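You operate a simulated robot arm through the tools that you are given. There is no shell and no other tool.

You run a simulated two-armed robot. Do the job below in one go: nothing can be reset, and whatever is moved stays where it is left.

JOB
Couple the blue hose to port 1, shut the vent, open the supply and set 2 bar.
Fine: couple while the gauge shows nought; the air stays on; the other coupler stays in its cup.

Only the result counts: the job must be done as asked and must still hold three seconds after the hand-in. Knocking over, shifting, dropping, spilling or breaking anything else fails it.

ROBOT AND FRAMES
Two 7-joint arms with fingered hands on one trunk that stands fixed in place. Base frame: the origin is at the foot of the trunk, x ahead of it, y to its left, z up. Units: cm, rad, N and s.
The left shoulder is at [5.7, 12.5, 122.1], the right one opposite. With the tool pointing down near the work surface each hand reaches from about 34 to 78 cm from the base axis, measured 20 degrees to its own side. Payload 3.6 kg a hand.
Tool frame (each hand has its own): the origin (TCP) lies between the finger pads and is the grasp point; the fingertips stand 3 cm ahead of it; z points along the fingers, y is the line along which they close. The gripper opens to 10.4 cm; its body begins 3.5 cm behind the TCP. The gripper is a hand of 4 fingers: y runs from the thumb to the fingers, the wrist lies at [-1.5, -10.4, -17.8] in the tool frame, and closing takes about 1.5 s.
Orientation is that of the tool frame in the base frame, as a unit quaternion [w, x, y, z]. With the fingers straight down and the wrist toward the robot, the tool's x, y and z point along [0, 1, 0], [1, 0, 0] and [0, 0, -1] of the base frame.

CONTROLS
- The arms move only by the tool drive_tool. It takes "left_rows", "right_rows" or both (then of equal length, played together; a hand with none holds still); each is a list of rows, each an object (a shift or turn left out is 0, a gripper value left out holds the last) with "travel": the shift along the tool's x, y, z in m, a list of three; "dr": the turn, a rotation vector about the tool's x, y, z in degrees, a list of three; "fingers": the gripper command, from -1 (shut) to 1 (fully open), values between in proportion. In form: [{"travel": [x, y, z], "dr": [rx, ry, rz], "fingers": fingers}, ...]. A call has 1 to 20 rows; each row is the pose to reach, as a shift and turn from the pose commanded when the call began, along the tool's axes at that moment. Each row takes 0.2 s and may step no farther than 5 cm and 0.15 rad from the row before; otherwise, or with a gripper value out of range, the whole call is refused. Where a pose cannot be reached the arm comes as near as it can. A force on the tool above 40 N (or 10 N above the force at the start of the call, whichever is more), or a blocked arm, ends the call early, and 0.2 s more pass. The fingers move at their own pace (about 7.2 cm/s each) and stop on an object; they squeeze with about 33 N. The grip force told is the motor's: it shows also when the fingers shut on nothing. Time passes only in rows, and 0.2 s behind the last, so rows that repeat a pose let the fingers close. It gives the time, the measured TCP pose, the force on the tool (base axes), the opening and the grip force at its end, in the units of the frame above (readings bear some noise), with the torque about the TCP (base axes, N m) and any sound that the robot's microphone picked up.
- Cameras (640 x 400 px; columns grow to the right, rows downward): "scene" is now at [15.43, -5.09, 139.49]; the picture's right is [-0.54, -0.84, 0.00], its down [-0.18, 0.12, -0.98] and it looks along [0.82, -0.52, -0.22] (base axes); focal length 214 px, centre (320, 200). "left" rides on the left gripper at [-6.1, -9.2, -13] in its tool frame; the picture's right is [-0.81, -0.27, 0.52], its down [0.53, -0.71, 0.46] and it looks along [0.24, 0.64, 0.72] (tool axes); focal length 275 px, centre (320, 200). "right" rides on the right gripper at [6.1, -9.2, -13] in its tool frame; the picture's right is [-0.81, 0.27, -0.52], its down [-0.53, -0.71, 0.46] and it looks along [-0.24, 0.65, 0.72] (tool axes); focal length 275 px, centre (320, 200). There is no depth. A picture from a camera that has moved, and an enlarged one, comes with that camera's place and axes in the base frame and with its lens.
- camera(camera): a new picture of that camera. The clock stands still meanwhile.
- slide_trunk(by): moves the trunk up (or, below 0, down) by that many cm; the arms and the scene camera ride with it, the base frame stays. It gives what a move gives, with no picture.
- hand_shape(shape, hand): the hand has 4 fingers and takes this shape, open, in about a second: jaw (thumb against the fingers, like two jaws); tri (thumb and two fingers); tip (a fingertip pinch); poke (one finger out to press); point (the index stretched); flat (the hand flat); cup (the hand cupped); fist (a fist). The gripper value then closes the fingers along that shape, each until it touches; the sizes above hold for jaw. It gives what a move gives, with no picture.
- head_to(pan, tilt): turns the head with the scene camera to pan (to the left, within 1.396 rad either way) and tilt (down, from -0.506 to 1.204), counted from straight ahead of the robot (the tilt from the chest, where the trunk bows). It gives what a move gives.
- zoom(camera, box): a new picture of the part [left, top, right, bottom] of that camera's present view, enlarged. The clock stands still meanwhile.
- sign_off(): hands the job in; it is judged then, once.

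Places have to be worked out from the pictures, the camera data and where the tool is seen. Open the grippers and draw the arms clear of the work before you hand the job in, unless the task says otherwise.

The tools are called after "Request:" as name(argument=value, ...) on one line, values as JSON. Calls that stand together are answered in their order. drive_tool: Moves the arms, as the interface text tells. Its arguments: {"type":"object","properties":{"left_rows":{"type":"array"},"right_rows":{"type":"array"}},"required":[]} The other tools are called the same way: slide_trunk (by) moves the trunk up or down; hand_shape (shape, hand) gives the hand a shape; head_to (pan, tilt) turns the head that bears the scene camera; camera (camera) takes a picture; zoom (camera, box) takes an enlarged picture of a part of a camera's view; sign_off () hands the job in.

At the start:

```text
time_s: 0.0
left_tcp_pos: [47.06, -1.26, 143.57]
left_tcp_rot: [0.0, 0.706, 0.708, -0.001]
left_wrist_force: [0.3, -0.4, -0.1]
left_wrist_torque: [-0.01, 0.03, 0.01]
left_finger_gap: 10.36
left_grip_force: 0.0
left_shape: jaw
right_tcp_pos: [29.82, -36.7, 139.16]
right_tcp_rot: [0.0, 0.707, 0.707, 0.0]
right_wrist_force: [0.2, 0.0, 0.3]
right_wrist_torque: [-0.01, 0.06, -0.02]
right_finger_gap: 10.37
right_grip_force: 0.1
right_shape: jaw
trunk travel left (down, up): [-45.0, 8.6]
head pan, tilt (commanded): [-0.567, 0.218]
```

scene: 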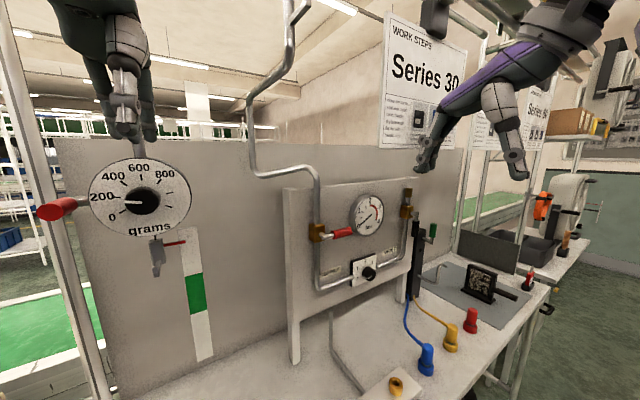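
right: 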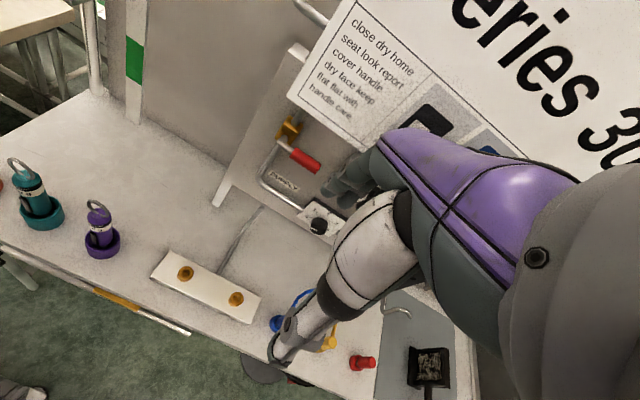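
left: 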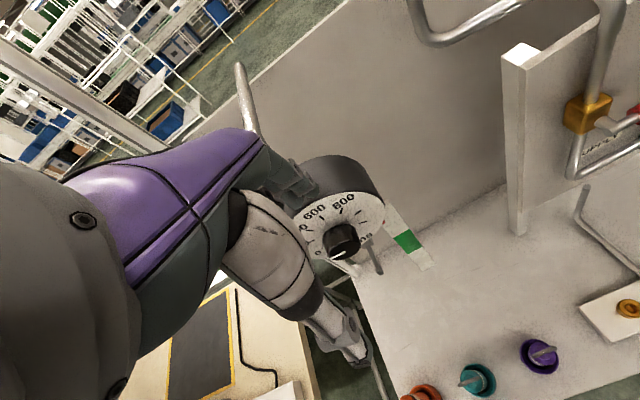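

I start by looking closer at the panel, the couplers and the ports before moving anything.

Request:
zoom(camera="scene", box=[280, 160, 480, 300])

Request:
zoom(camera="scene", box=[330, 280, 530, 400])

Request:
zoom(camera="right", box=[130, 100, 400, 380])

```text
2.86 times, centred on (380, 230) of scene
camera zoom: at [15.43, -5.09, 139.49], right [-0.54, -0.84, 0.0], down [-0.18, 0.12, -0.98], along [0.82, -0.52, -0.22], focal length 613 px, centre (149, 114)
```

zoom: 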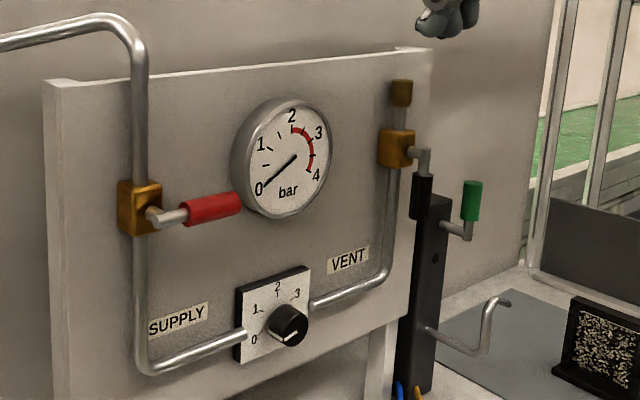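

```text
3.20 times, centred on (430, 340) of scene
camera zoom: at [15.43, -5.09, 139.49], right [-0.54, -0.84, 0.0], down [-0.18, 0.12, -0.98], along [0.82, -0.52, -0.22], focal length 686 px, centre (-32, -248)
```

zoom: 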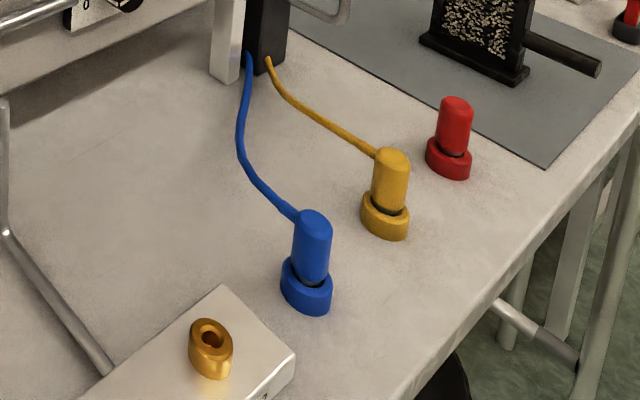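

```text
1.43 times, centred on (265, 240) of right
camera zoom: at [20.41, -30.58, 152.15], right [0.27, -0.81, 0.52], down [-0.71, -0.53, -0.46], along [0.65, -0.24, -0.72], focal length 393 px, centre (399, 143)
```

zoom: 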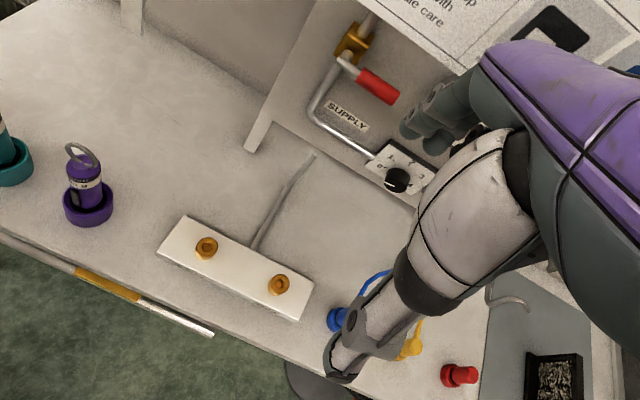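

The gauge shows 0, the supply handle (red) is across its pipe, so shut, and the vent handle (black) lies along its pipe, so open. I turn the head down to see the ports and couplers, in several views.

Request:
head_to(pan=-0.7, tilt=0.75)

Request:
camera(camera="scene")

```text
time_s: 1.0
left_tcp_pos: [47.16, -1.38, 143.56]
left_tcp_rot: [0.0, 0.707, 0.707, 0.0]
left_wrist_force: [-0.4, 0.0, -0.3]
left_wrist_torque: [0.0, -0.03, -0.02]
left_finger_gap: 10.37
left_grip_force: 0.1
left_shape: jaw
right_tcp_pos: [29.63, -36.55, 139.07]
right_tcp_rot: [0.0, 0.707, 0.707, -0.001]
right_wrist_force: [0.1, -0.3, 0.6]
right_wrist_torque: [0.01, 0.0, -0.01]
right_finger_gap: 10.37
right_grip_force: 0.1
right_shape: jaw
trunk travel left (down, up): [-45.0, 8.6]
head pan, tilt (commanded): [-0.7, 0.75]
```

```text
taken
camera scene: at [13.91, -5.42, 134.69], right [-0.64, -0.76, 0.0], down [-0.52, 0.44, -0.73], along [0.56, -0.47, -0.68], focal length 214 px, centre (320, 200)
```

scene: 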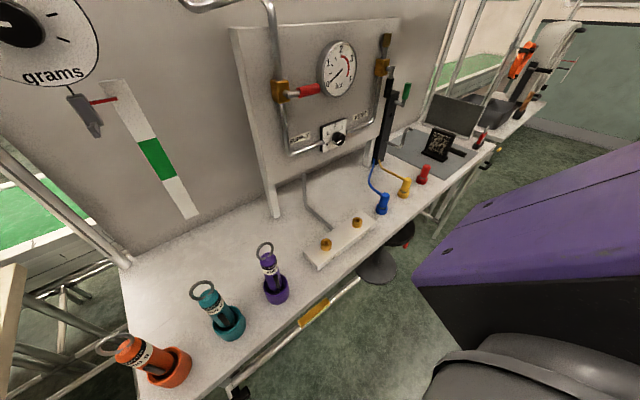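

Request:
zoom(camera="scene", box=[280, 150, 440, 270])

Request:
zoom(camera="scene", box=[260, 20, 420, 160])

```text
3.33 times, centred on (360, 210) of scene
camera zoom: at [13.91, -5.42, 134.69], right [-0.64, -0.76, 0.0], down [-0.52, 0.44, -0.73], along [0.56, -0.47, -0.68], focal length 715 px, centre (187, 167)
```

zoom: 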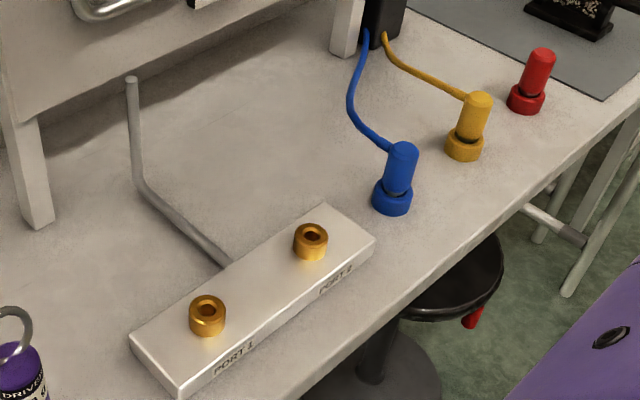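

```text
2.86 times, centred on (340, 90) of scene
camera zoom: at [13.91, -5.42, 134.69], right [-0.64, -0.76, 0.0], down [-0.52, 0.44, -0.73], along [0.56, -0.47, -0.68], focal length 613 px, centre (263, 514)
```

zoom: 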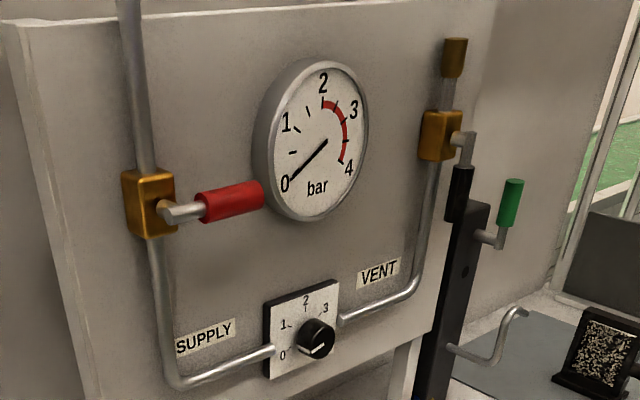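

Port 1 is the left brass port, and I put the ports at about (40, -30) and (40, -42) cm. The blue coupler stands near (40, -54), and the panel face is at about x 61. I bring the right hand down and to the side for a closer look at the blue coupler.

Request:
drive_tool(right_rows=[{"travel": [-0.016, -0.002, 0.03]}, {"travel": [-0.032, -0.004, 0.06]}, {"travel": [-0.048, -0.006, 0.09]}, {"travel": [-0.064, -0.008, 0.12]}, {"travel": [-0.08, -0.01, 0.15]}, {"travel": [-0.096, -0.012, 0.18]}, {"travel": [-0.112, -0.014, 0.21]}, {"travel": [-0.128, -0.016, 0.24]}, {"travel": [-0.144, -0.018, 0.27]}, {"travel": [-0.15, -0.02, 0.3]}, {"travel": [-0.15, -0.02, 0.3]}])

Request:
camera(camera="right")

Request:
camera(camera="scene")

```text
time_s: 3.4
left_tcp_pos: [47.12, -1.36, 143.57]
left_tcp_rot: [0.0, 0.707, 0.707, 0.0]
left_wrist_force: [0.8, -0.4, -0.5]
left_wrist_torque: [-0.04, 0.02, 0.0]
left_finger_gap: 10.38
left_grip_force: 0.0
left_shape: jaw
right_tcp_pos: [30.93, -45.68, 112.21]
right_tcp_rot: [0.0, 0.708, 0.707, 0.0]
right_wrist_force: [-0.8, -0.3, 0.9]
right_wrist_torque: [-0.01, 0.0, 0.0]
right_finger_gap: 10.39
right_grip_force: 0.1
right_shape: jaw
right hand out of reach, approached as far as the arm can: row 3, 7, 8, 9, 10, 11
trunk travel left (down, up): [-45.0, 8.6]
head pan, tilt (commanded): [-0.7, 0.75]
```

```text
taken
camera right: at [21.6, -39.68, 125.22], right [0.27, -0.81, 0.52], down [-0.71, -0.53, -0.46], along [0.65, -0.24, -0.72], focal length 275 px, centre (320, 200)
```

right: 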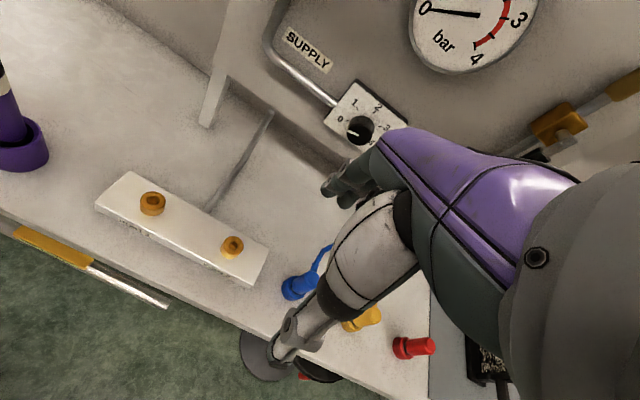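

```text
taken
camera scene: at [13.92, -5.43, 134.68], right [-0.64, -0.76, 0.0], down [-0.52, 0.44, -0.73], along [0.56, -0.47, -0.68], focal length 214 px, centre (320, 200)
```

scene: 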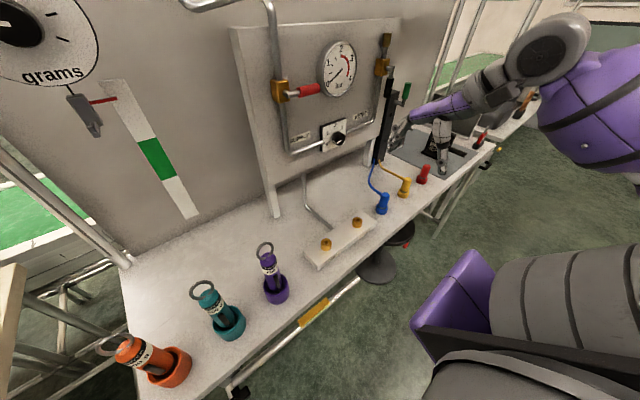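

The arm fell short at (31, -46, 112), probably because with the wrist toward the robot the yaw does not suit this side. I turn the hand 45° about its axis so the wrist points back to the shoulder.

Request:
drive_tool(right_rows=[{"dr": [0, 0, 7.5]}, {"dr": [0, 0, 15]}, {"dr": [0, 0, 22.5]}, {"dr": [0, 0, 30]}, {"dr": [0, 0, 37.5]}, {"dr": [0, 0, 45]}, {"dr": [0, 0, 45]}])

Request:
camera(camera="right")

```text
time_s: 5.0
left_tcp_pos: [47.07, -1.32, 143.63]
left_tcp_rot: [0.0, 0.707, 0.707, 0.0]
left_wrist_force: [0.1, 0.2, 0.0]
left_wrist_torque: [-0.03, 0.01, -0.01]
left_finger_gap: 10.36
left_grip_force: 0.0
left_shape: jaw
right_tcp_pos: [30.59, -45.92, 112.57]
right_tcp_rot: [0.001, 0.924, 0.381, 0.001]
right_wrist_force: [-0.4, 0.9, 0.2]
right_wrist_torque: [-0.04, 0.0, 0.01]
right_finger_gap: 10.39
right_grip_force: 0.0
right_shape: jaw
trunk travel left (down, up): [-45.0, 8.6]
head pan, tilt (commanded): [-0.7, 0.75]
```

```text
taken
camera right: at [28.34, -35.15, 125.65], right [-0.38, -0.77, 0.52], down [-0.88, 0.13, -0.46], along [0.28, -0.63, -0.72], focal length 275 px, centre (320, 200)
```

right: 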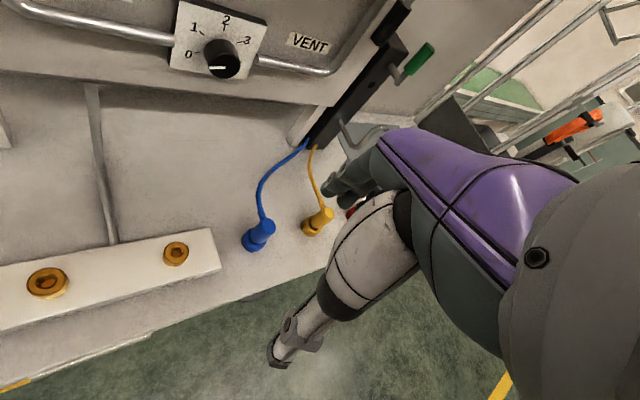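

The hand now closes along (0.7, -0.7). I zoom in on the blue coupler and the ports.

Request:
zoom(camera="right", box=[0, 120, 360, 340])

Request:
zoom(camera="right", box=[220, 130, 360, 270])

Request:
zoom(camera="right", box=[150, 0, 310, 100])

```text
1.78 times, centred on (180, 230) of right
camera zoom: at [28.34, -35.15, 125.65], right [-0.38, -0.77, 0.52], down [-0.88, 0.13, -0.46], along [0.28, -0.63, -0.72], focal length 489 px, centre (569, 147)
```

zoom: 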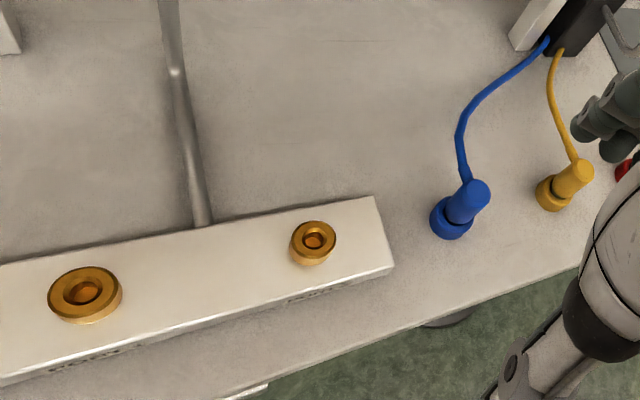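

```text
2.86 times, centred on (290, 200) of right
camera zoom: at [28.34, -35.15, 125.65], right [-0.38, -0.77, 0.52], down [-0.88, 0.13, -0.46], along [0.28, -0.63, -0.72], focal length 786 px, centre (406, 200)
```

zoom: 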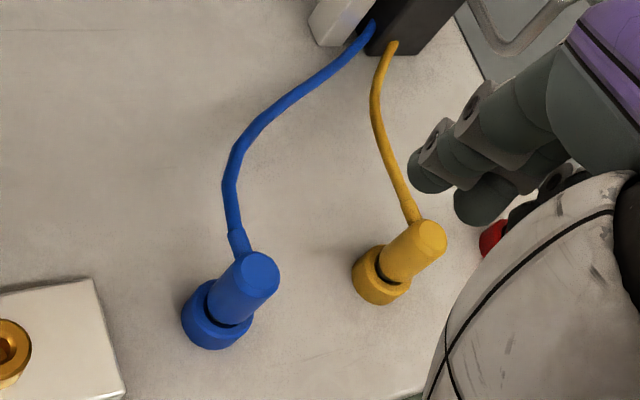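

```text
4.00 times, centred on (230, 50) of right
camera zoom: at [28.34, -35.15, 125.65], right [-0.38, -0.77, 0.52], down [-0.88, 0.13, -0.46], along [0.28, -0.63, -0.72], focal length 1101 px, centre (680, 800)
```

zoom: 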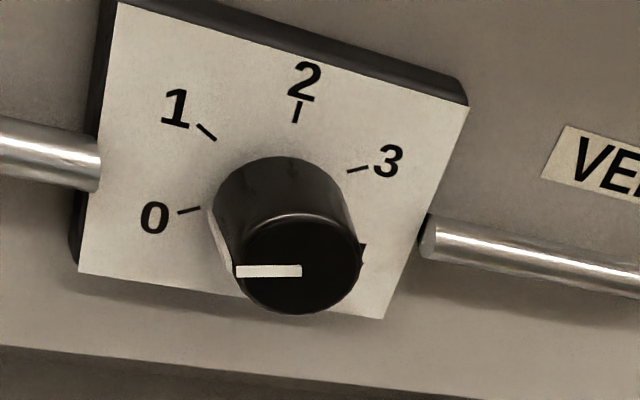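

The knob stands at 0, with 2 at the top of its scale. I judge the blue coupler's top at about (39.4, -54, 90), and I lower the hand 13 cm beside it for a closer view.

Request:
drive_tool(right_rows=[{"travel": [0.004, 0.004, 0.03]}, {"travel": [0.008, 0.008, 0.06]}, {"travel": [0.012, 0.012, 0.09]}, {"travel": [0.018, 0.018, 0.12]}, {"travel": [0.018, 0.018, 0.13]}, {"travel": [0.018, 0.018, 0.13]}])

Request:
camera(camera="right")

Request:
zoom(camera="scene", box=[280, 150, 440, 270])

```text
time_s: 6.4
left_tcp_pos: [47.1, -1.33, 143.56]
left_tcp_rot: [-0.001, 0.707, 0.707, 0.0]
left_wrist_force: [0.0, -0.3, 0.9]
left_wrist_torque: [0.0, 0.01, 0.0]
left_finger_gap: 10.37
left_grip_force: 0.1
left_shape: jaw
right_tcp_pos: [33.11, -45.88, 99.77]
right_tcp_rot: [0.001, 0.924, 0.382, 0.0]
right_wrist_force: [-0.3, 0.1, 0.5]
right_wrist_torque: [0.02, 0.03, 0.01]
right_finger_gap: 10.39
right_grip_force: 0.1
right_shape: jaw
trunk travel left (down, up): [-45.0, 8.6]
head pan, tilt (commanded): [-0.7, 0.75]
```

```text
taken
camera right: at [30.87, -35.07, 112.86], right [-0.38, -0.77, 0.52], down [-0.88, 0.13, -0.46], along [0.28, -0.63, -0.72], focal length 275 px, centre (320, 200)
```

right: 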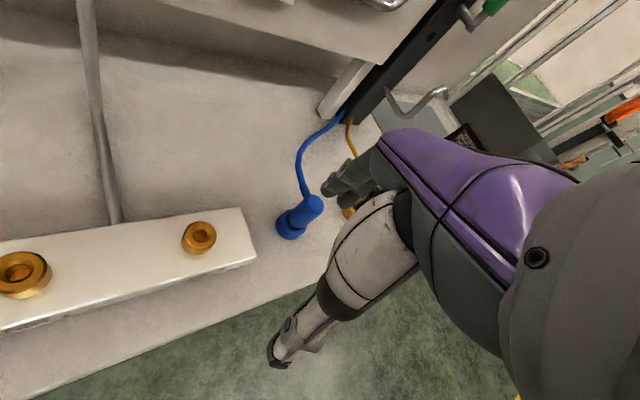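

```text
3.33 times, centred on (360, 210) of scene
camera zoom: at [13.91, -5.42, 134.68], right [-0.64, -0.76, 0.0], down [-0.52, 0.44, -0.73], along [0.56, -0.47, -0.68], focal length 715 px, centre (187, 167)
```

zoom: 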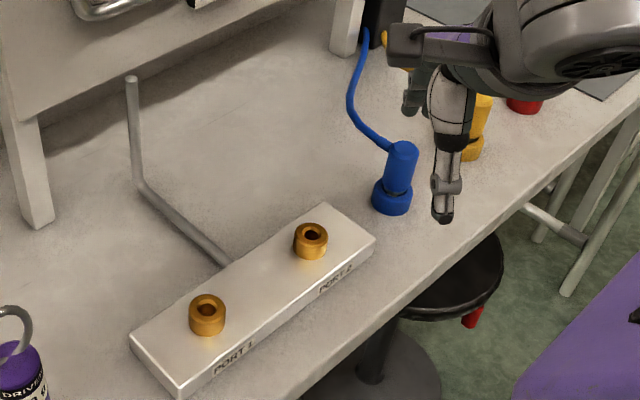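

The right camera now sees the coupler unobstructed. I zoom in on it to fix its position and the direction in which its hose leaves.

Request:
zoom(camera="right", box=[260, 160, 360, 260])

Request:
zoom(camera="scene", box=[350, 180, 420, 230])

Request:
zoom(camera="right", box=[0, 200, 260, 340])

```text
4.00 times, centred on (310, 210) of right
camera zoom: at [30.87, -35.07, 112.86], right [-0.38, -0.77, 0.52], down [-0.88, 0.13, -0.46], along [0.28, -0.63, -0.72], focal length 1101 px, centre (360, 160)
```

zoom: 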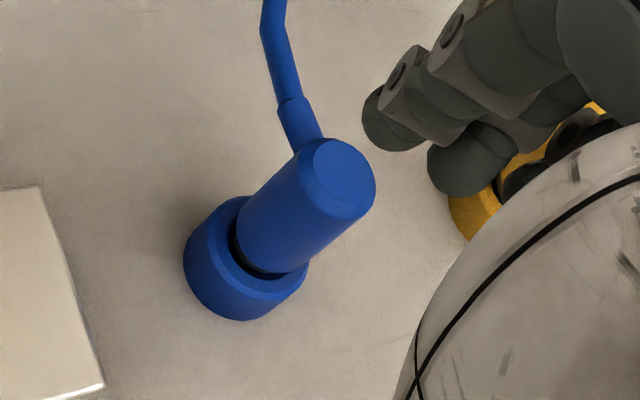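

```text
8.00 times, centred on (385, 205) of scene
camera zoom: at [13.91, -5.42, 134.68], right [-0.64, -0.76, 0.0], down [-0.52, 0.44, -0.73], along [0.56, -0.47, -0.68], focal length 1716 px, centre (-200, 160)
```

zoom: 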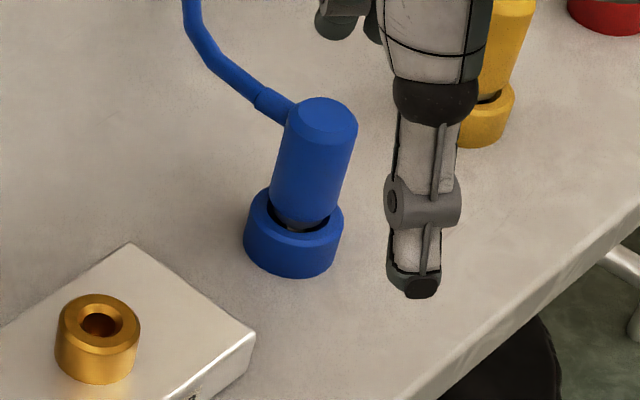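

```text
2.46 times, centred on (130, 270) of right
camera zoom: at [30.87, -35.07, 112.86], right [-0.38, -0.77, 0.52], down [-0.88, 0.13, -0.46], along [0.28, -0.63, -0.72], focal length 678 px, centre (788, 28)
```

zoom: 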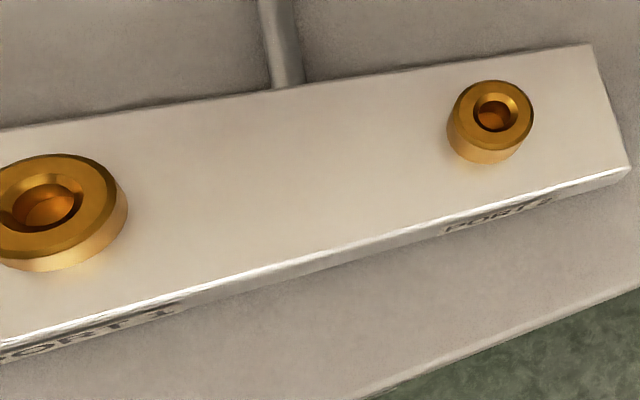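

Triangulation puts the blue coupler's axis at (40.45, -55.9) with its top at z 87.9. The cup rim is at about 82.3, and the port tops are near (40.5, -30.2, 84.7) and (40.4, -42.9, 84.7). The hose stub leaves toward +x, so I yaw to about 60° to keep the fingers off it and move above the coupler.

Request:
drive_tool(right_rows=[{"travel": [-0.005, 0.03, 0.0], "dr": [0, 0, 4]}, {"travel": [-0.01, 0.06, 0.0], "dr": [0, 0, 8]}, {"travel": [-0.015, 0.09, 0.01], "dr": [0, 0, 12]}, {"travel": [-0.0188, 0.1226, 0.02], "dr": [0, 0, 15]}, {"travel": [-0.0188, 0.1226, 0.045], "dr": [0, 0, 15]}, {"travel": [-0.0188, 0.1226, 0.055], "dr": [0, 0, 15]}, {"travel": [-0.0188, 0.1226, 0.055], "dr": [0, 0, 15]}])

Request:
camera(camera="right")

Request:
zoom(camera="scene", box=[330, 150, 450, 240])

```text
time_s: 8.0
left_tcp_pos: [47.02, -1.41, 143.46]
left_tcp_rot: [0.0, 0.707, 0.707, 0.0]
left_wrist_force: [0.1, -0.6, 0.4]
left_wrist_torque: [0.01, 0.01, 0.02]
left_finger_gap: 10.36
left_grip_force: 0.1
left_shape: jaw
right_tcp_pos: [40.5, -55.99, 94.19]
right_tcp_rot: [0.0, 0.966, 0.259, 0.0]
right_wrist_force: [-0.1, 0.1, -0.3]
right_wrist_torque: [0.0, 0.03, 0.02]
right_finger_gap: 10.4
right_grip_force: 0.0
right_shape: jaw
trunk travel left (down, up): [-45.0, 8.6]
head pan, tilt (commanded): [-0.7, 0.75]
```

```text
taken
camera right: at [41.14, -45.02, 107.22], right [-0.57, -0.64, 0.52], down [-0.82, 0.35, -0.46], along [0.11, -0.68, -0.72], focal length 275 px, centre (320, 200)
```

right: 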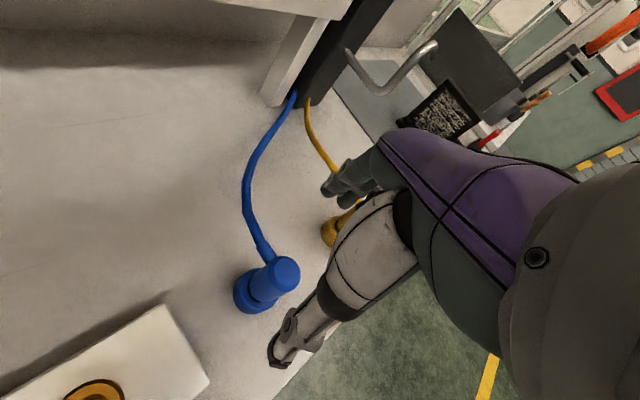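

```text
4.44 times, centred on (390, 195) of scene
camera zoom: at [13.89, -5.41, 134.68], right [-0.64, -0.76, 0.0], down [-0.52, 0.44, -0.73], along [0.56, -0.47, -0.68], focal length 953 px, centre (9, 222)
```

zoom: 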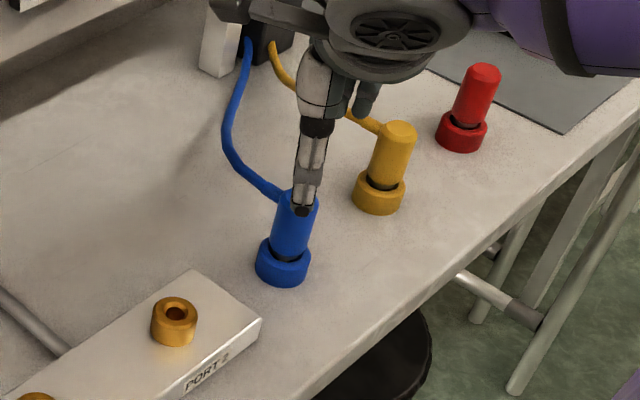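

The hand is above the coupler. By the camera model the spot under the TCP at the coupler's top height should fall near (286, 272), so I zoom in to check the alignment.

Request:
zoom(camera="right", box=[210, 220, 330, 340])

```text
3.33 times, centred on (270, 280) of right
camera zoom: at [41.14, -45.02, 107.22], right [-0.57, -0.64, 0.52], down [-0.82, 0.35, -0.46], along [0.11, -0.68, -0.72], focal length 918 px, centre (487, -67)
```

zoom: 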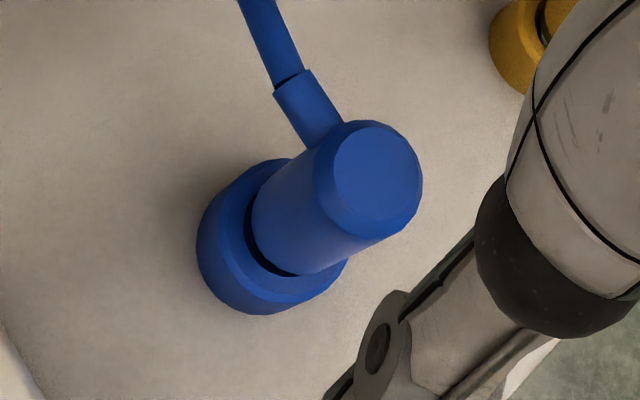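

The coupler's top shows at (286.6, 272.5), so the alignment is within about 1 mm. I lower 7.9 cm to z of about 86.3, keeping the fingertips above the cup rim.

Request:
drive_tool(right_rows=[{"travel": [0, 0, 0.02]}, {"travel": [0, 0, 0.04]}, {"travel": [0, 0, 0.06]}, {"travel": [0, 0, 0.07]}, {"travel": [0, 0, 0.079]}, {"travel": [0, 0, 0.079]}])

Request:
zoom(camera="scene", box=[330, 150, 450, 240])

Request:
camera(camera="right")

```text
time_s: 9.4
left_tcp_pos: [47.09, -1.32, 143.57]
left_tcp_rot: [0.001, 0.707, 0.707, -0.001]
left_wrist_force: [-0.1, 0.0, -0.1]
left_wrist_torque: [-0.05, 0.0, -0.01]
left_finger_gap: 10.37
left_grip_force: 0.1
left_shape: jaw
right_tcp_pos: [40.42, -55.97, 86.44]
right_tcp_rot: [0.0, 0.966, 0.259, 0.0]
right_wrist_force: [-0.3, 0.0, 0.6]
right_wrist_torque: [-0.01, 0.02, 0.01]
right_finger_gap: 10.37
right_grip_force: 0.1
right_shape: jaw
trunk travel left (down, up): [-45.0, 8.6]
head pan, tilt (commanded): [-0.7, 0.75]
```

```text
4.44 times, centred on (390, 195) of scene
camera zoom: at [13.9, -5.41, 134.68], right [-0.64, -0.76, 0.0], down [-0.52, 0.44, -0.73], along [0.56, -0.47, -0.68], focal length 953 px, centre (9, 222)
```

zoom: 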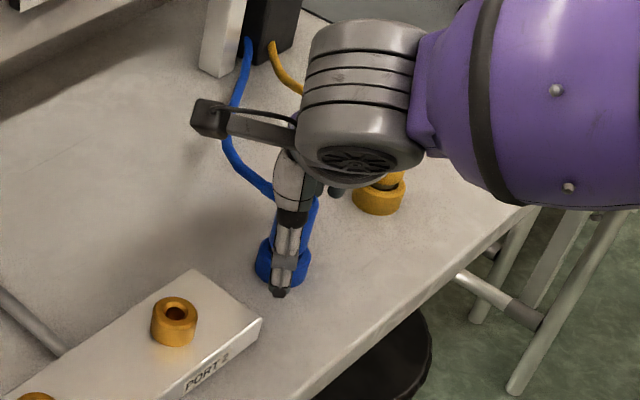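

```text
taken
camera right: at [41.11, -45.01, 99.29], right [-0.56, -0.64, 0.52], down [-0.82, 0.35, -0.46], along [0.11, -0.68, -0.72], focal length 275 px, centre (320, 200)
```

right: 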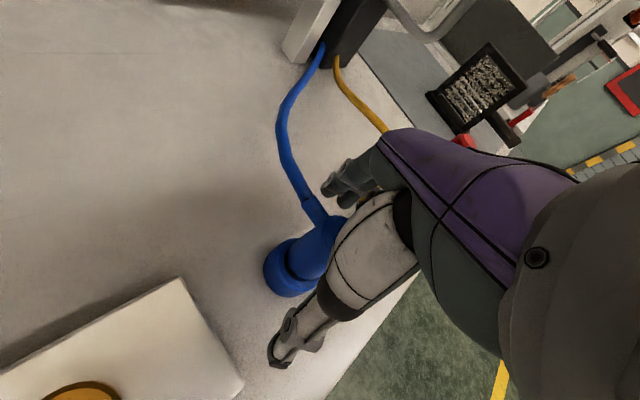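

The coupler sits between the thumb and fingers. I close the grip.

Request:
drive_tool(right_rows=[{"fingers": 0.0}, {"fingers": -0.4}, {"fingers": -1}, {"fingers": -1}, {"fingers": -1}, {"fingers": -1}, {"fingers": -1}, {"fingers": -1}, {"fingers": -1}])

Request:
camera(camera="right")

Request:
zoom(camera="scene", box=[330, 150, 450, 240])

```text
time_s: 11.4
left_tcp_pos: [47.11, -1.36, 143.64]
left_tcp_rot: [0.0, 0.707, 0.707, 0.0]
left_wrist_force: [0.1, -0.2, 0.1]
left_wrist_torque: [-0.01, 0.0, 0.04]
left_finger_gap: 10.36
left_grip_force: 0.0
left_shape: jaw
right_tcp_pos: [40.52, -56.01, 86.26]
right_tcp_rot: [0.0, 0.966, 0.258, 0.0]
right_wrist_force: [-0.8, -0.1, -0.4]
right_wrist_torque: [0.02, -0.02, 0.01]
right_finger_gap: 2.13
right_grip_force: 33.0
right_shape: jaw
trunk travel left (down, up): [-45.0, 8.6]
head pan, tilt (commanded): [-0.7, 0.75]
```

```text
taken
camera right: at [41.12, -45.01, 99.3], right [-0.56, -0.64, 0.52], down [-0.82, 0.35, -0.46], along [0.11, -0.68, -0.72], focal length 275 px, centre (320, 200)
```

right: 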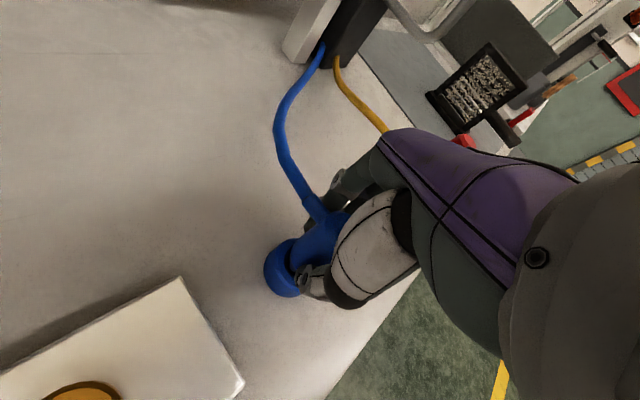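

```text
4.44 times, centred on (390, 195) of scene
camera zoom: at [13.9, -5.42, 134.68], right [-0.64, -0.76, 0.0], down [-0.52, 0.44, -0.73], along [0.56, -0.47, -0.68], focal length 953 px, centre (9, 222)
```

zoom: 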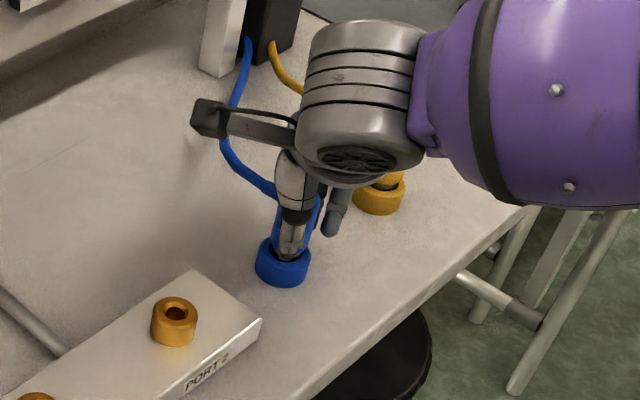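

Gripped, with a gap of 2.13 and 33 N. I lift straight up 8 cm out of the cup.

Request:
drive_tool(right_rows=[{"travel": [0, 0, -0.01], "fingers": -1}, {"travel": [0, 0, -0.02]}, {"travel": [0, 0, -0.03]}, {"travel": [0, 0, -0.045]}, {"travel": [0, 0, -0.06]}, {"travel": [0, 0, -0.08]}, {"travel": [0, 0, -0.08]}])

Request:
camera(camera="right")

Request:
zoom(camera="scene", box=[330, 150, 450, 240])

```text
time_s: 13.0
left_tcp_pos: [47.15, -1.41, 143.52]
left_tcp_rot: [0.0, 0.708, 0.707, 0.001]
left_wrist_force: [0.8, -0.1, -0.6]
left_wrist_torque: [0.0, -0.01, 0.01]
left_finger_gap: 10.39
left_grip_force: 0.1
left_shape: jaw
right_tcp_pos: [40.57, -56.11, 94.17]
right_tcp_rot: [0.0, 0.966, 0.259, 0.0]
right_wrist_force: [-0.1, 0.2, -1.0]
right_wrist_torque: [-0.03, -0.03, 0.0]
right_finger_gap: 2.12
right_grip_force: 33.2
right_shape: jaw
trunk travel left (down, up): [-45.0, 8.6]
head pan, tilt (commanded): [-0.7, 0.75]
```

```text
taken
camera right: at [41.22, -45.07, 107.16], right [-0.56, -0.64, 0.52], down [-0.82, 0.35, -0.46], along [0.11, -0.68, -0.72], focal length 275 px, centre (320, 200)
```

right: 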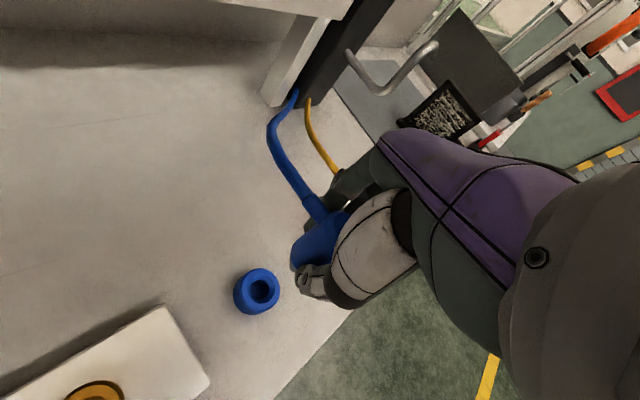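

```text
4.44 times, centred on (390, 195) of scene
camera zoom: at [13.92, -5.45, 134.68], right [-0.64, -0.76, 0.0], down [-0.52, 0.44, -0.73], along [0.56, -0.47, -0.68], focal length 953 px, centre (9, 222)
```

zoom: 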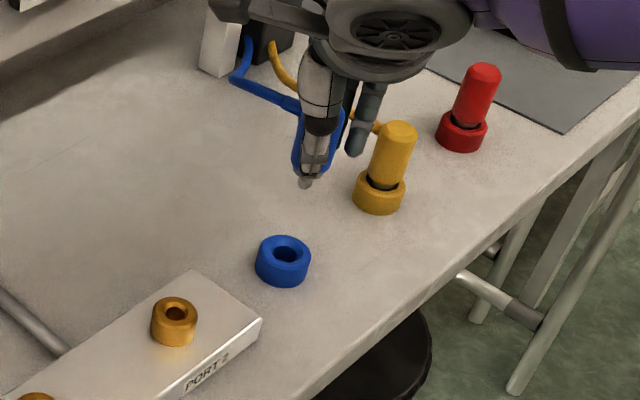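

The coupler is clear of the cup. I check its lower end and its alignment in the hand.

Request:
zoom(camera="right", box=[220, 160, 400, 320])

Request:
zoom(camera="scene", box=[365, 150, 435, 200])

```text
2.50 times, centred on (310, 240) of right
camera zoom: at [41.22, -45.07, 107.16], right [-0.56, -0.64, 0.52], down [-0.82, 0.35, -0.46], along [0.11, -0.68, -0.72], focal length 688 px, centre (345, 100)
```

zoom: 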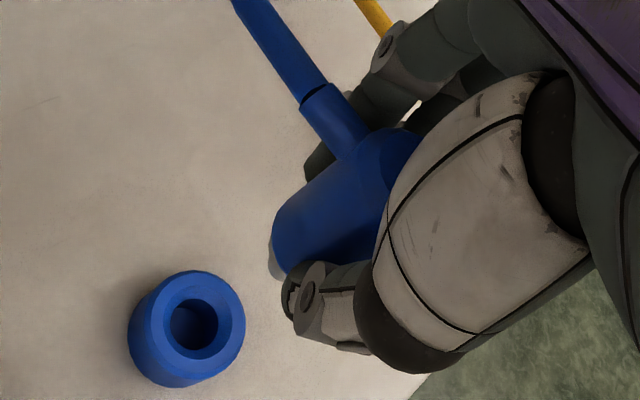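

```text
8.00 times, centred on (400, 175) of scene
camera zoom: at [13.92, -5.45, 134.68], right [-0.64, -0.76, 0.0], down [-0.52, 0.44, -0.73], along [0.56, -0.47, -0.68], focal length 1716 px, centre (-320, 400)
```

zoom: 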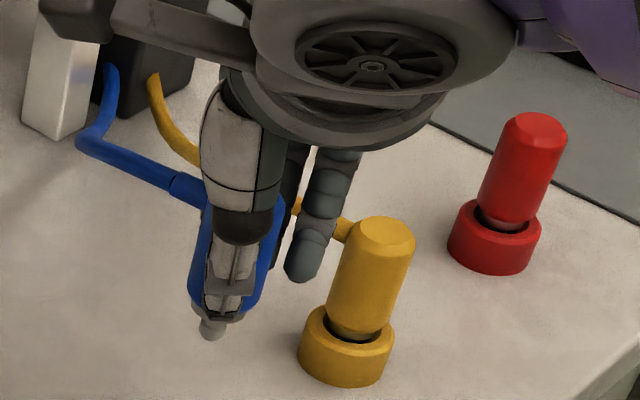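

The nipple shows below the body, on axis and about 4.9 cm below the TCP. I carry the coupler over to above port 1 at (40.5, -30.2), high enough to pass over port 2.

Request:
drive_tool(right_rows=[{"travel": [0, 0, -0.03]}, {"travel": [0.013, -0.0225, -0.035]}, {"travel": [0.026, -0.045, -0.035]}, {"travel": [0.039, -0.0674, -0.035]}, {"travel": [0.052, -0.09, -0.035]}, {"travel": [0.065, -0.1123, -0.035]}, {"travel": [0.078, -0.1348, -0.035]}, {"travel": [0.091, -0.1572, -0.035]}, {"travel": [0.104, -0.18, -0.035]}, {"travel": [0.117, -0.2022, -0.035]}, {"travel": [0.129, -0.2246, -0.035]}, {"travel": [0.129, -0.2246, -0.035]}, {"travel": [0.129, -0.2246, -0.035]}])

Request:
camera(camera="right")

Request:
camera(camera="scene")

```text
time_s: 15.8
left_tcp_pos: [47.09, -1.2, 143.5]
left_tcp_rot: [0.0, 0.707, 0.708, -0.001]
left_wrist_force: [0.0, 0.5, -0.3]
left_wrist_torque: [0.0, -0.04, 0.0]
left_finger_gap: 10.34
left_grip_force: 0.1
left_shape: jaw
right_tcp_pos: [40.7, -30.0, 97.99]
right_tcp_rot: [0.0, 0.966, 0.259, 0.001]
right_wrist_force: [0.9, 0.6, -0.1]
right_wrist_torque: [0.02, 0.0, 0.0]
right_finger_gap: 2.14
right_grip_force: 33.6
right_shape: jaw
trunk travel left (down, up): [-45.0, 8.6]
head pan, tilt (commanded): [-0.7, 0.75]
```

```text
taken
camera right: at [41.27, -19.03, 111.03], right [-0.56, -0.64, 0.52], down [-0.82, 0.35, -0.46], along [0.11, -0.68, -0.72], focal length 275 px, centre (320, 200)
```

right: 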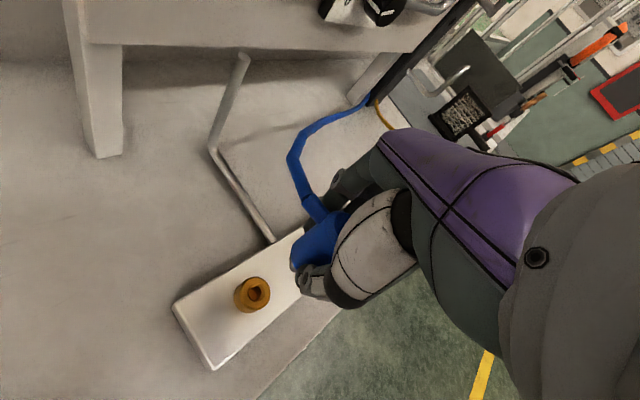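

```text
taken
camera scene: at [13.93, -5.39, 134.68], right [-0.64, -0.76, 0.0], down [-0.52, 0.44, -0.73], along [0.56, -0.47, -0.68], focal length 214 px, centre (320, 200)
```

scene: 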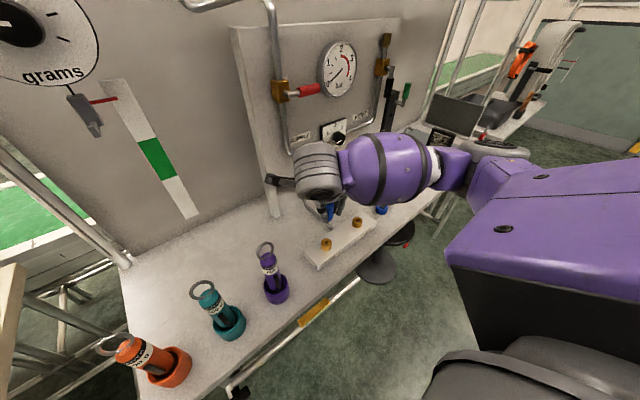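

The coupler is now above port 1. If the hand axis met the port's top centre it should show near (255, 292) in the right view, so I zoom to measure the offset.

Request:
zoom(camera="right", box=[200, 240, 320, 340])

Request:
zoom(camera="scene", box=[295, 190, 375, 260])

```text
4.00 times, centred on (260, 290) of right
camera zoom: at [41.27, -19.03, 111.03], right [-0.56, -0.64, 0.52], down [-0.82, 0.35, -0.46], along [0.11, -0.68, -0.72], focal length 1101 px, centre (560, -160)
```

zoom: 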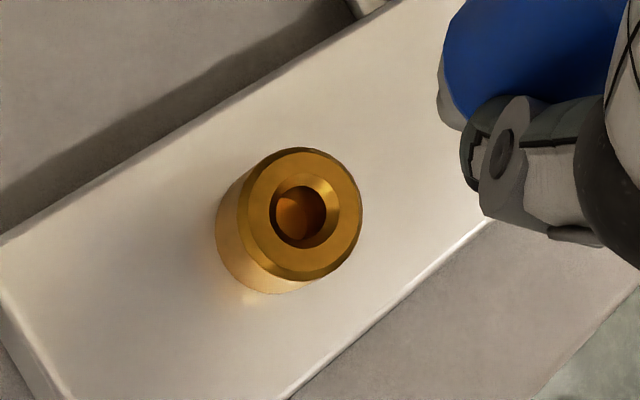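

```text
5.71 times, centred on (335, 225) of scene
camera zoom: at [13.93, -5.39, 134.68], right [-0.64, -0.76, 0.0], down [-0.52, 0.44, -0.73], along [0.56, -0.47, -0.68], focal length 1226 px, centre (234, 57)
```

zoom: 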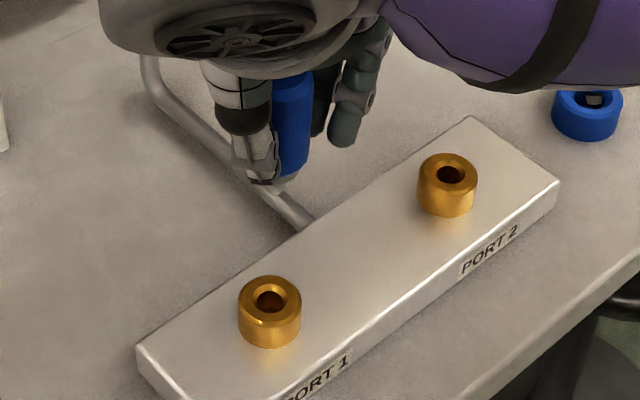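

The port top centre lies about (-0.16, +0.06) cm from the hand axis. I look closer at the nipple and at the empty blue cup, where something light shows.

Request:
zoom(camera="right", box=[270, 220, 340, 290])

Request:
zoom(camera="scene", box=[360, 190, 420, 230])

Request:
zoom(camera="scene", box=[315, 195, 355, 225])

```text
5.71 times, centred on (305, 255) of right
camera zoom: at [41.27, -19.03, 111.03], right [-0.56, -0.64, 0.52], down [-0.82, 0.35, -0.46], along [0.11, -0.68, -0.72], focal length 1573 px, centre (406, -114)
```

zoom: 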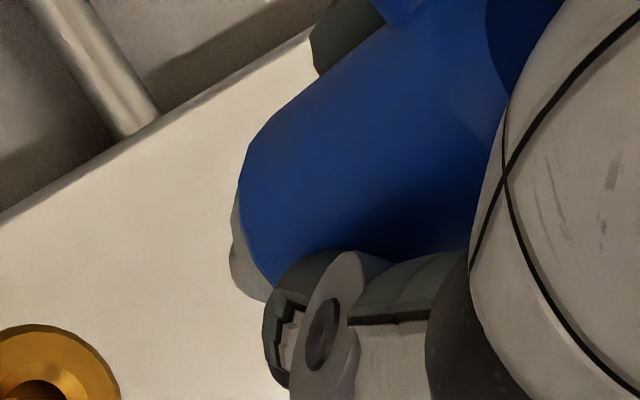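

```text
10.00 times, centred on (390, 210) of scene
camera zoom: at [13.93, -5.39, 134.68], right [-0.64, -0.76, 0.0], down [-0.52, 0.44, -0.73], along [0.56, -0.47, -0.68], focal length 2145 px, centre (-380, 100)
```

zoom: 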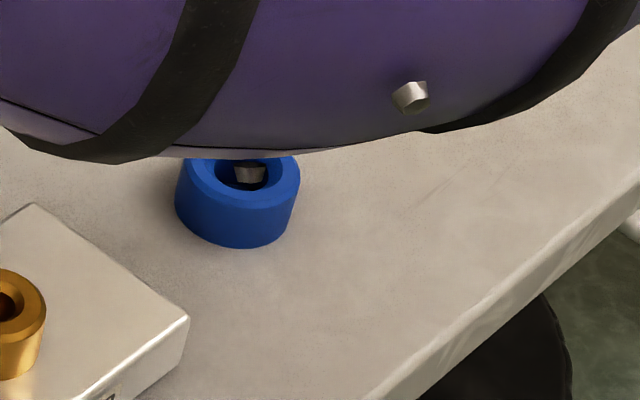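

```text
13.33 times, centred on (335, 210) of scene
camera zoom: at [13.93, -5.39, 134.68], right [-0.64, -0.76, 0.0], down [-0.52, 0.44, -0.73], along [0.56, -0.47, -0.68], focal length 2860 px, centre (120, 67)
```

zoom: 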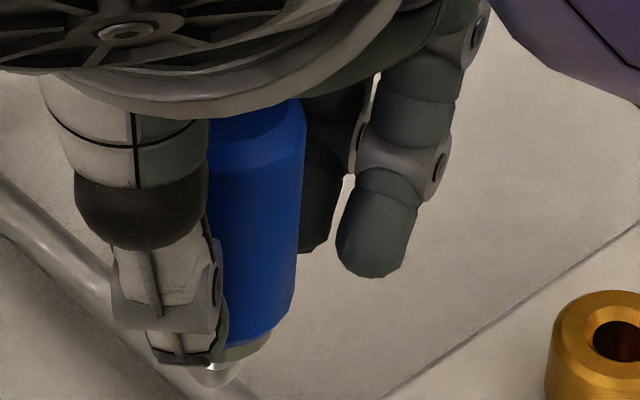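

The light spot in the cup is only a bolt on the purple arm, and the coupler hangs straight. I make the small correction and lower 7.5 cm to just above the port, then look again.

Request:
drive_tool(right_rows=[{"travel": [-0.0004, -0.0014, 0.015]}, {"travel": [-0.0004, -0.0014, 0.03]}, {"travel": [-0.0004, -0.0014, 0.045]}, {"travel": [-0.0004, -0.0014, 0.06]}, {"travel": [-0.0004, -0.0014, 0.07]}, {"travel": [-0.0004, -0.0014, 0.07]}])

Request:
zoom(camera="right", box=[230, 200, 350, 300])

Request:
zoom(camera="scene", box=[300, 215, 350, 255])

```text
time_s: 17.2
left_tcp_pos: [47.06, -1.33, 143.65]
left_tcp_rot: [0.001, 0.707, 0.707, 0.0]
left_wrist_force: [-0.1, -0.5, 0.2]
left_wrist_torque: [0.01, -0.01, 0.01]
left_finger_gap: 10.36
left_grip_force: 0.1
left_shape: jaw
right_tcp_pos: [40.32, -30.22, 90.67]
right_tcp_rot: [0.001, 0.966, 0.258, 0.0]
right_wrist_force: [-0.6, 0.5, -0.3]
right_wrist_torque: [0.0, 0.0, 0.03]
right_finger_gap: 2.12
right_grip_force: 33.3
right_shape: jaw
trunk travel left (down, up): [-45.0, 8.6]
head pan, tilt (commanded): [-0.7, 0.75]
```

```text
4.00 times, centred on (290, 250) of right
camera zoom: at [40.93, -19.1, 103.64], right [-0.57, -0.64, 0.52], down [-0.82, 0.35, -0.46], along [0.11, -0.68, -0.72], focal length 1101 px, centre (440, 0)
```

zoom: 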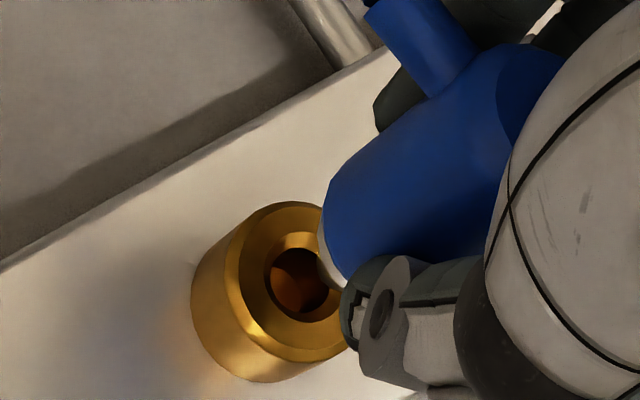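

```text
10.00 times, centred on (325, 235) of scene
camera zoom: at [13.91, -5.42, 134.68], right [-0.64, -0.76, 0.0], down [-0.52, 0.44, -0.73], along [0.56, -0.47, -0.68], focal length 2145 px, centre (270, -150)
```

zoom: 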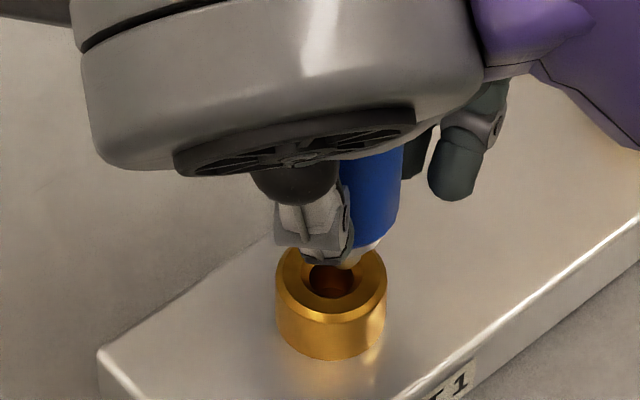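

The hand drifted slightly on the way down. The port centre now lies about (+0.25, +0.25) cm from the hand axis, so I correct sideways only and check again.

Request:
drive_tool(right_rows=[{"travel": [0.002, -0.0005, 0]}, {"travel": [0.0035, -0.001, 0]}, {"travel": [0.0035, -0.001, 0]}, {"travel": [0.0035, -0.001, 0]}])

Request:
zoom(camera="right", box=[230, 200, 350, 300])

Request:
zoom(camera="scene", box=[300, 215, 350, 255])

```text
time_s: 18.2
left_tcp_pos: [47.17, -1.26, 143.56]
left_tcp_rot: [0.0, 0.707, 0.707, 0.001]
left_wrist_force: [0.4, 0.5, 0.1]
left_wrist_torque: [-0.01, 0.02, 0.0]
left_finger_gap: 10.37
left_grip_force: 0.0
left_shape: jaw
right_tcp_pos: [40.62, -29.79, 90.64]
right_tcp_rot: [0.0, 0.966, 0.259, 0.0]
right_wrist_force: [0.0, 0.6, -1.7]
right_wrist_torque: [0.03, -0.02, 0.02]
right_finger_gap: 2.13
right_grip_force: 33.3
right_shape: jaw
trunk travel left (down, up): [-45.0, 8.6]
head pan, tilt (commanded): [-0.7, 0.75]
```

```text
4.00 times, centred on (290, 250) of right
camera zoom: at [41.16, -18.77, 103.67], right [-0.56, -0.64, 0.52], down [-0.82, 0.35, -0.46], along [0.11, -0.68, -0.72], focal length 1101 px, centre (440, 0)
```

zoom: 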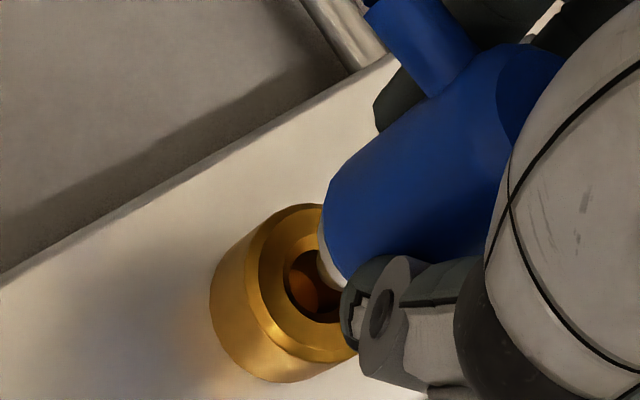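

```text
10.00 times, centred on (325, 235) of scene
camera zoom: at [13.91, -5.42, 134.68], right [-0.64, -0.76, 0.0], down [-0.52, 0.44, -0.73], along [0.56, -0.47, -0.68], focal length 2145 px, centre (270, -150)
```

zoom: 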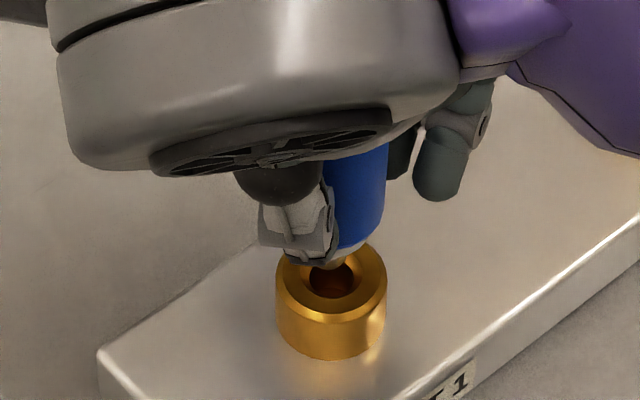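

The coupler is now within about 1 mm of the port axis. I nudge it slightly and lower 1.5 cm slowly to feel the entry.

Request:
drive_tool(right_rows=[{"travel": [-0.0008, 0, 0.002]}, {"travel": [-0.0008, 0, 0.005]}, {"travel": [-0.0008, 0, 0.008]}, {"travel": [-0.0008, 0, 0.011]}, {"travel": [-0.0008, 0, 0.014]}, {"travel": [-0.0008, 0, 0.015]}, {"travel": [-0.0008, 0, 0.015]}])

Request:
zoom(camera="right", box=[230, 200, 350, 300])

Request:
zoom(camera="scene", box=[300, 215, 350, 255])

```text
time_s: 19.8
left_tcp_pos: [47.12, -1.33, 143.57]
left_tcp_rot: [0.001, 0.707, 0.707, -0.001]
left_wrist_force: [0.2, 1.0, 0.8]
left_wrist_torque: [0.0, -0.01, 0.02]
left_finger_gap: 10.37
left_grip_force: 0.2
left_shape: jaw
right_tcp_pos: [40.59, -29.8, 89.24]
right_tcp_rot: [0.001, 0.966, 0.259, 0.0]
right_wrist_force: [0.4, -0.4, -0.3]
right_wrist_torque: [0.01, 0.03, 0.02]
right_finger_gap: 2.13
right_grip_force: 33.0
right_shape: jaw
trunk travel left (down, up): [-45.0, 8.6]
head pan, tilt (commanded): [-0.7, 0.75]
```

```text
4.00 times, centred on (290, 250) of right
camera zoom: at [41.19, -18.8, 102.26], right [-0.56, -0.64, 0.52], down [-0.82, 0.35, -0.46], along [0.11, -0.68, -0.72], focal length 1101 px, centre (440, 0)
```

zoom: 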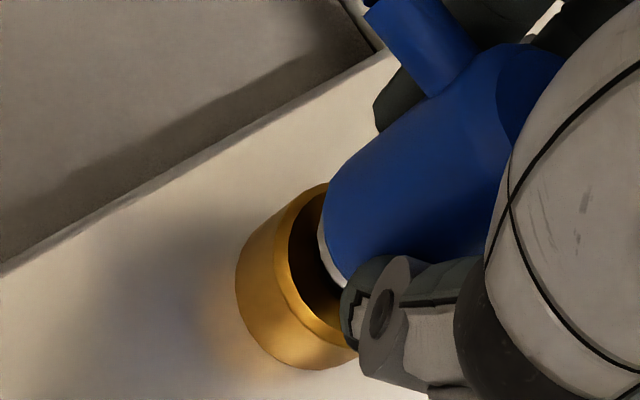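

```text
10.00 times, centred on (325, 235) of scene
camera zoom: at [13.91, -5.43, 134.68], right [-0.64, -0.76, 0.0], down [-0.52, 0.44, -0.73], along [0.56, -0.47, -0.68], focal length 2145 px, centre (270, -150)
```

zoom: 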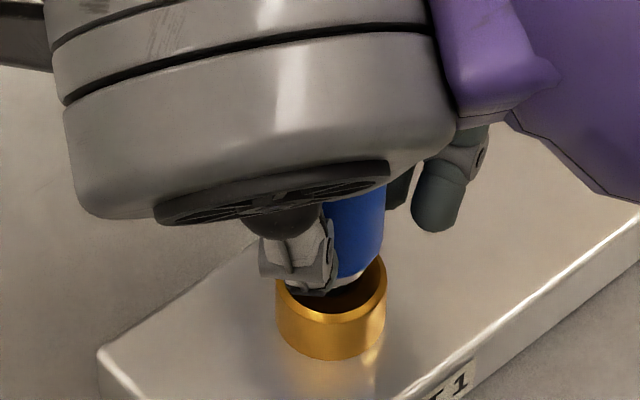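

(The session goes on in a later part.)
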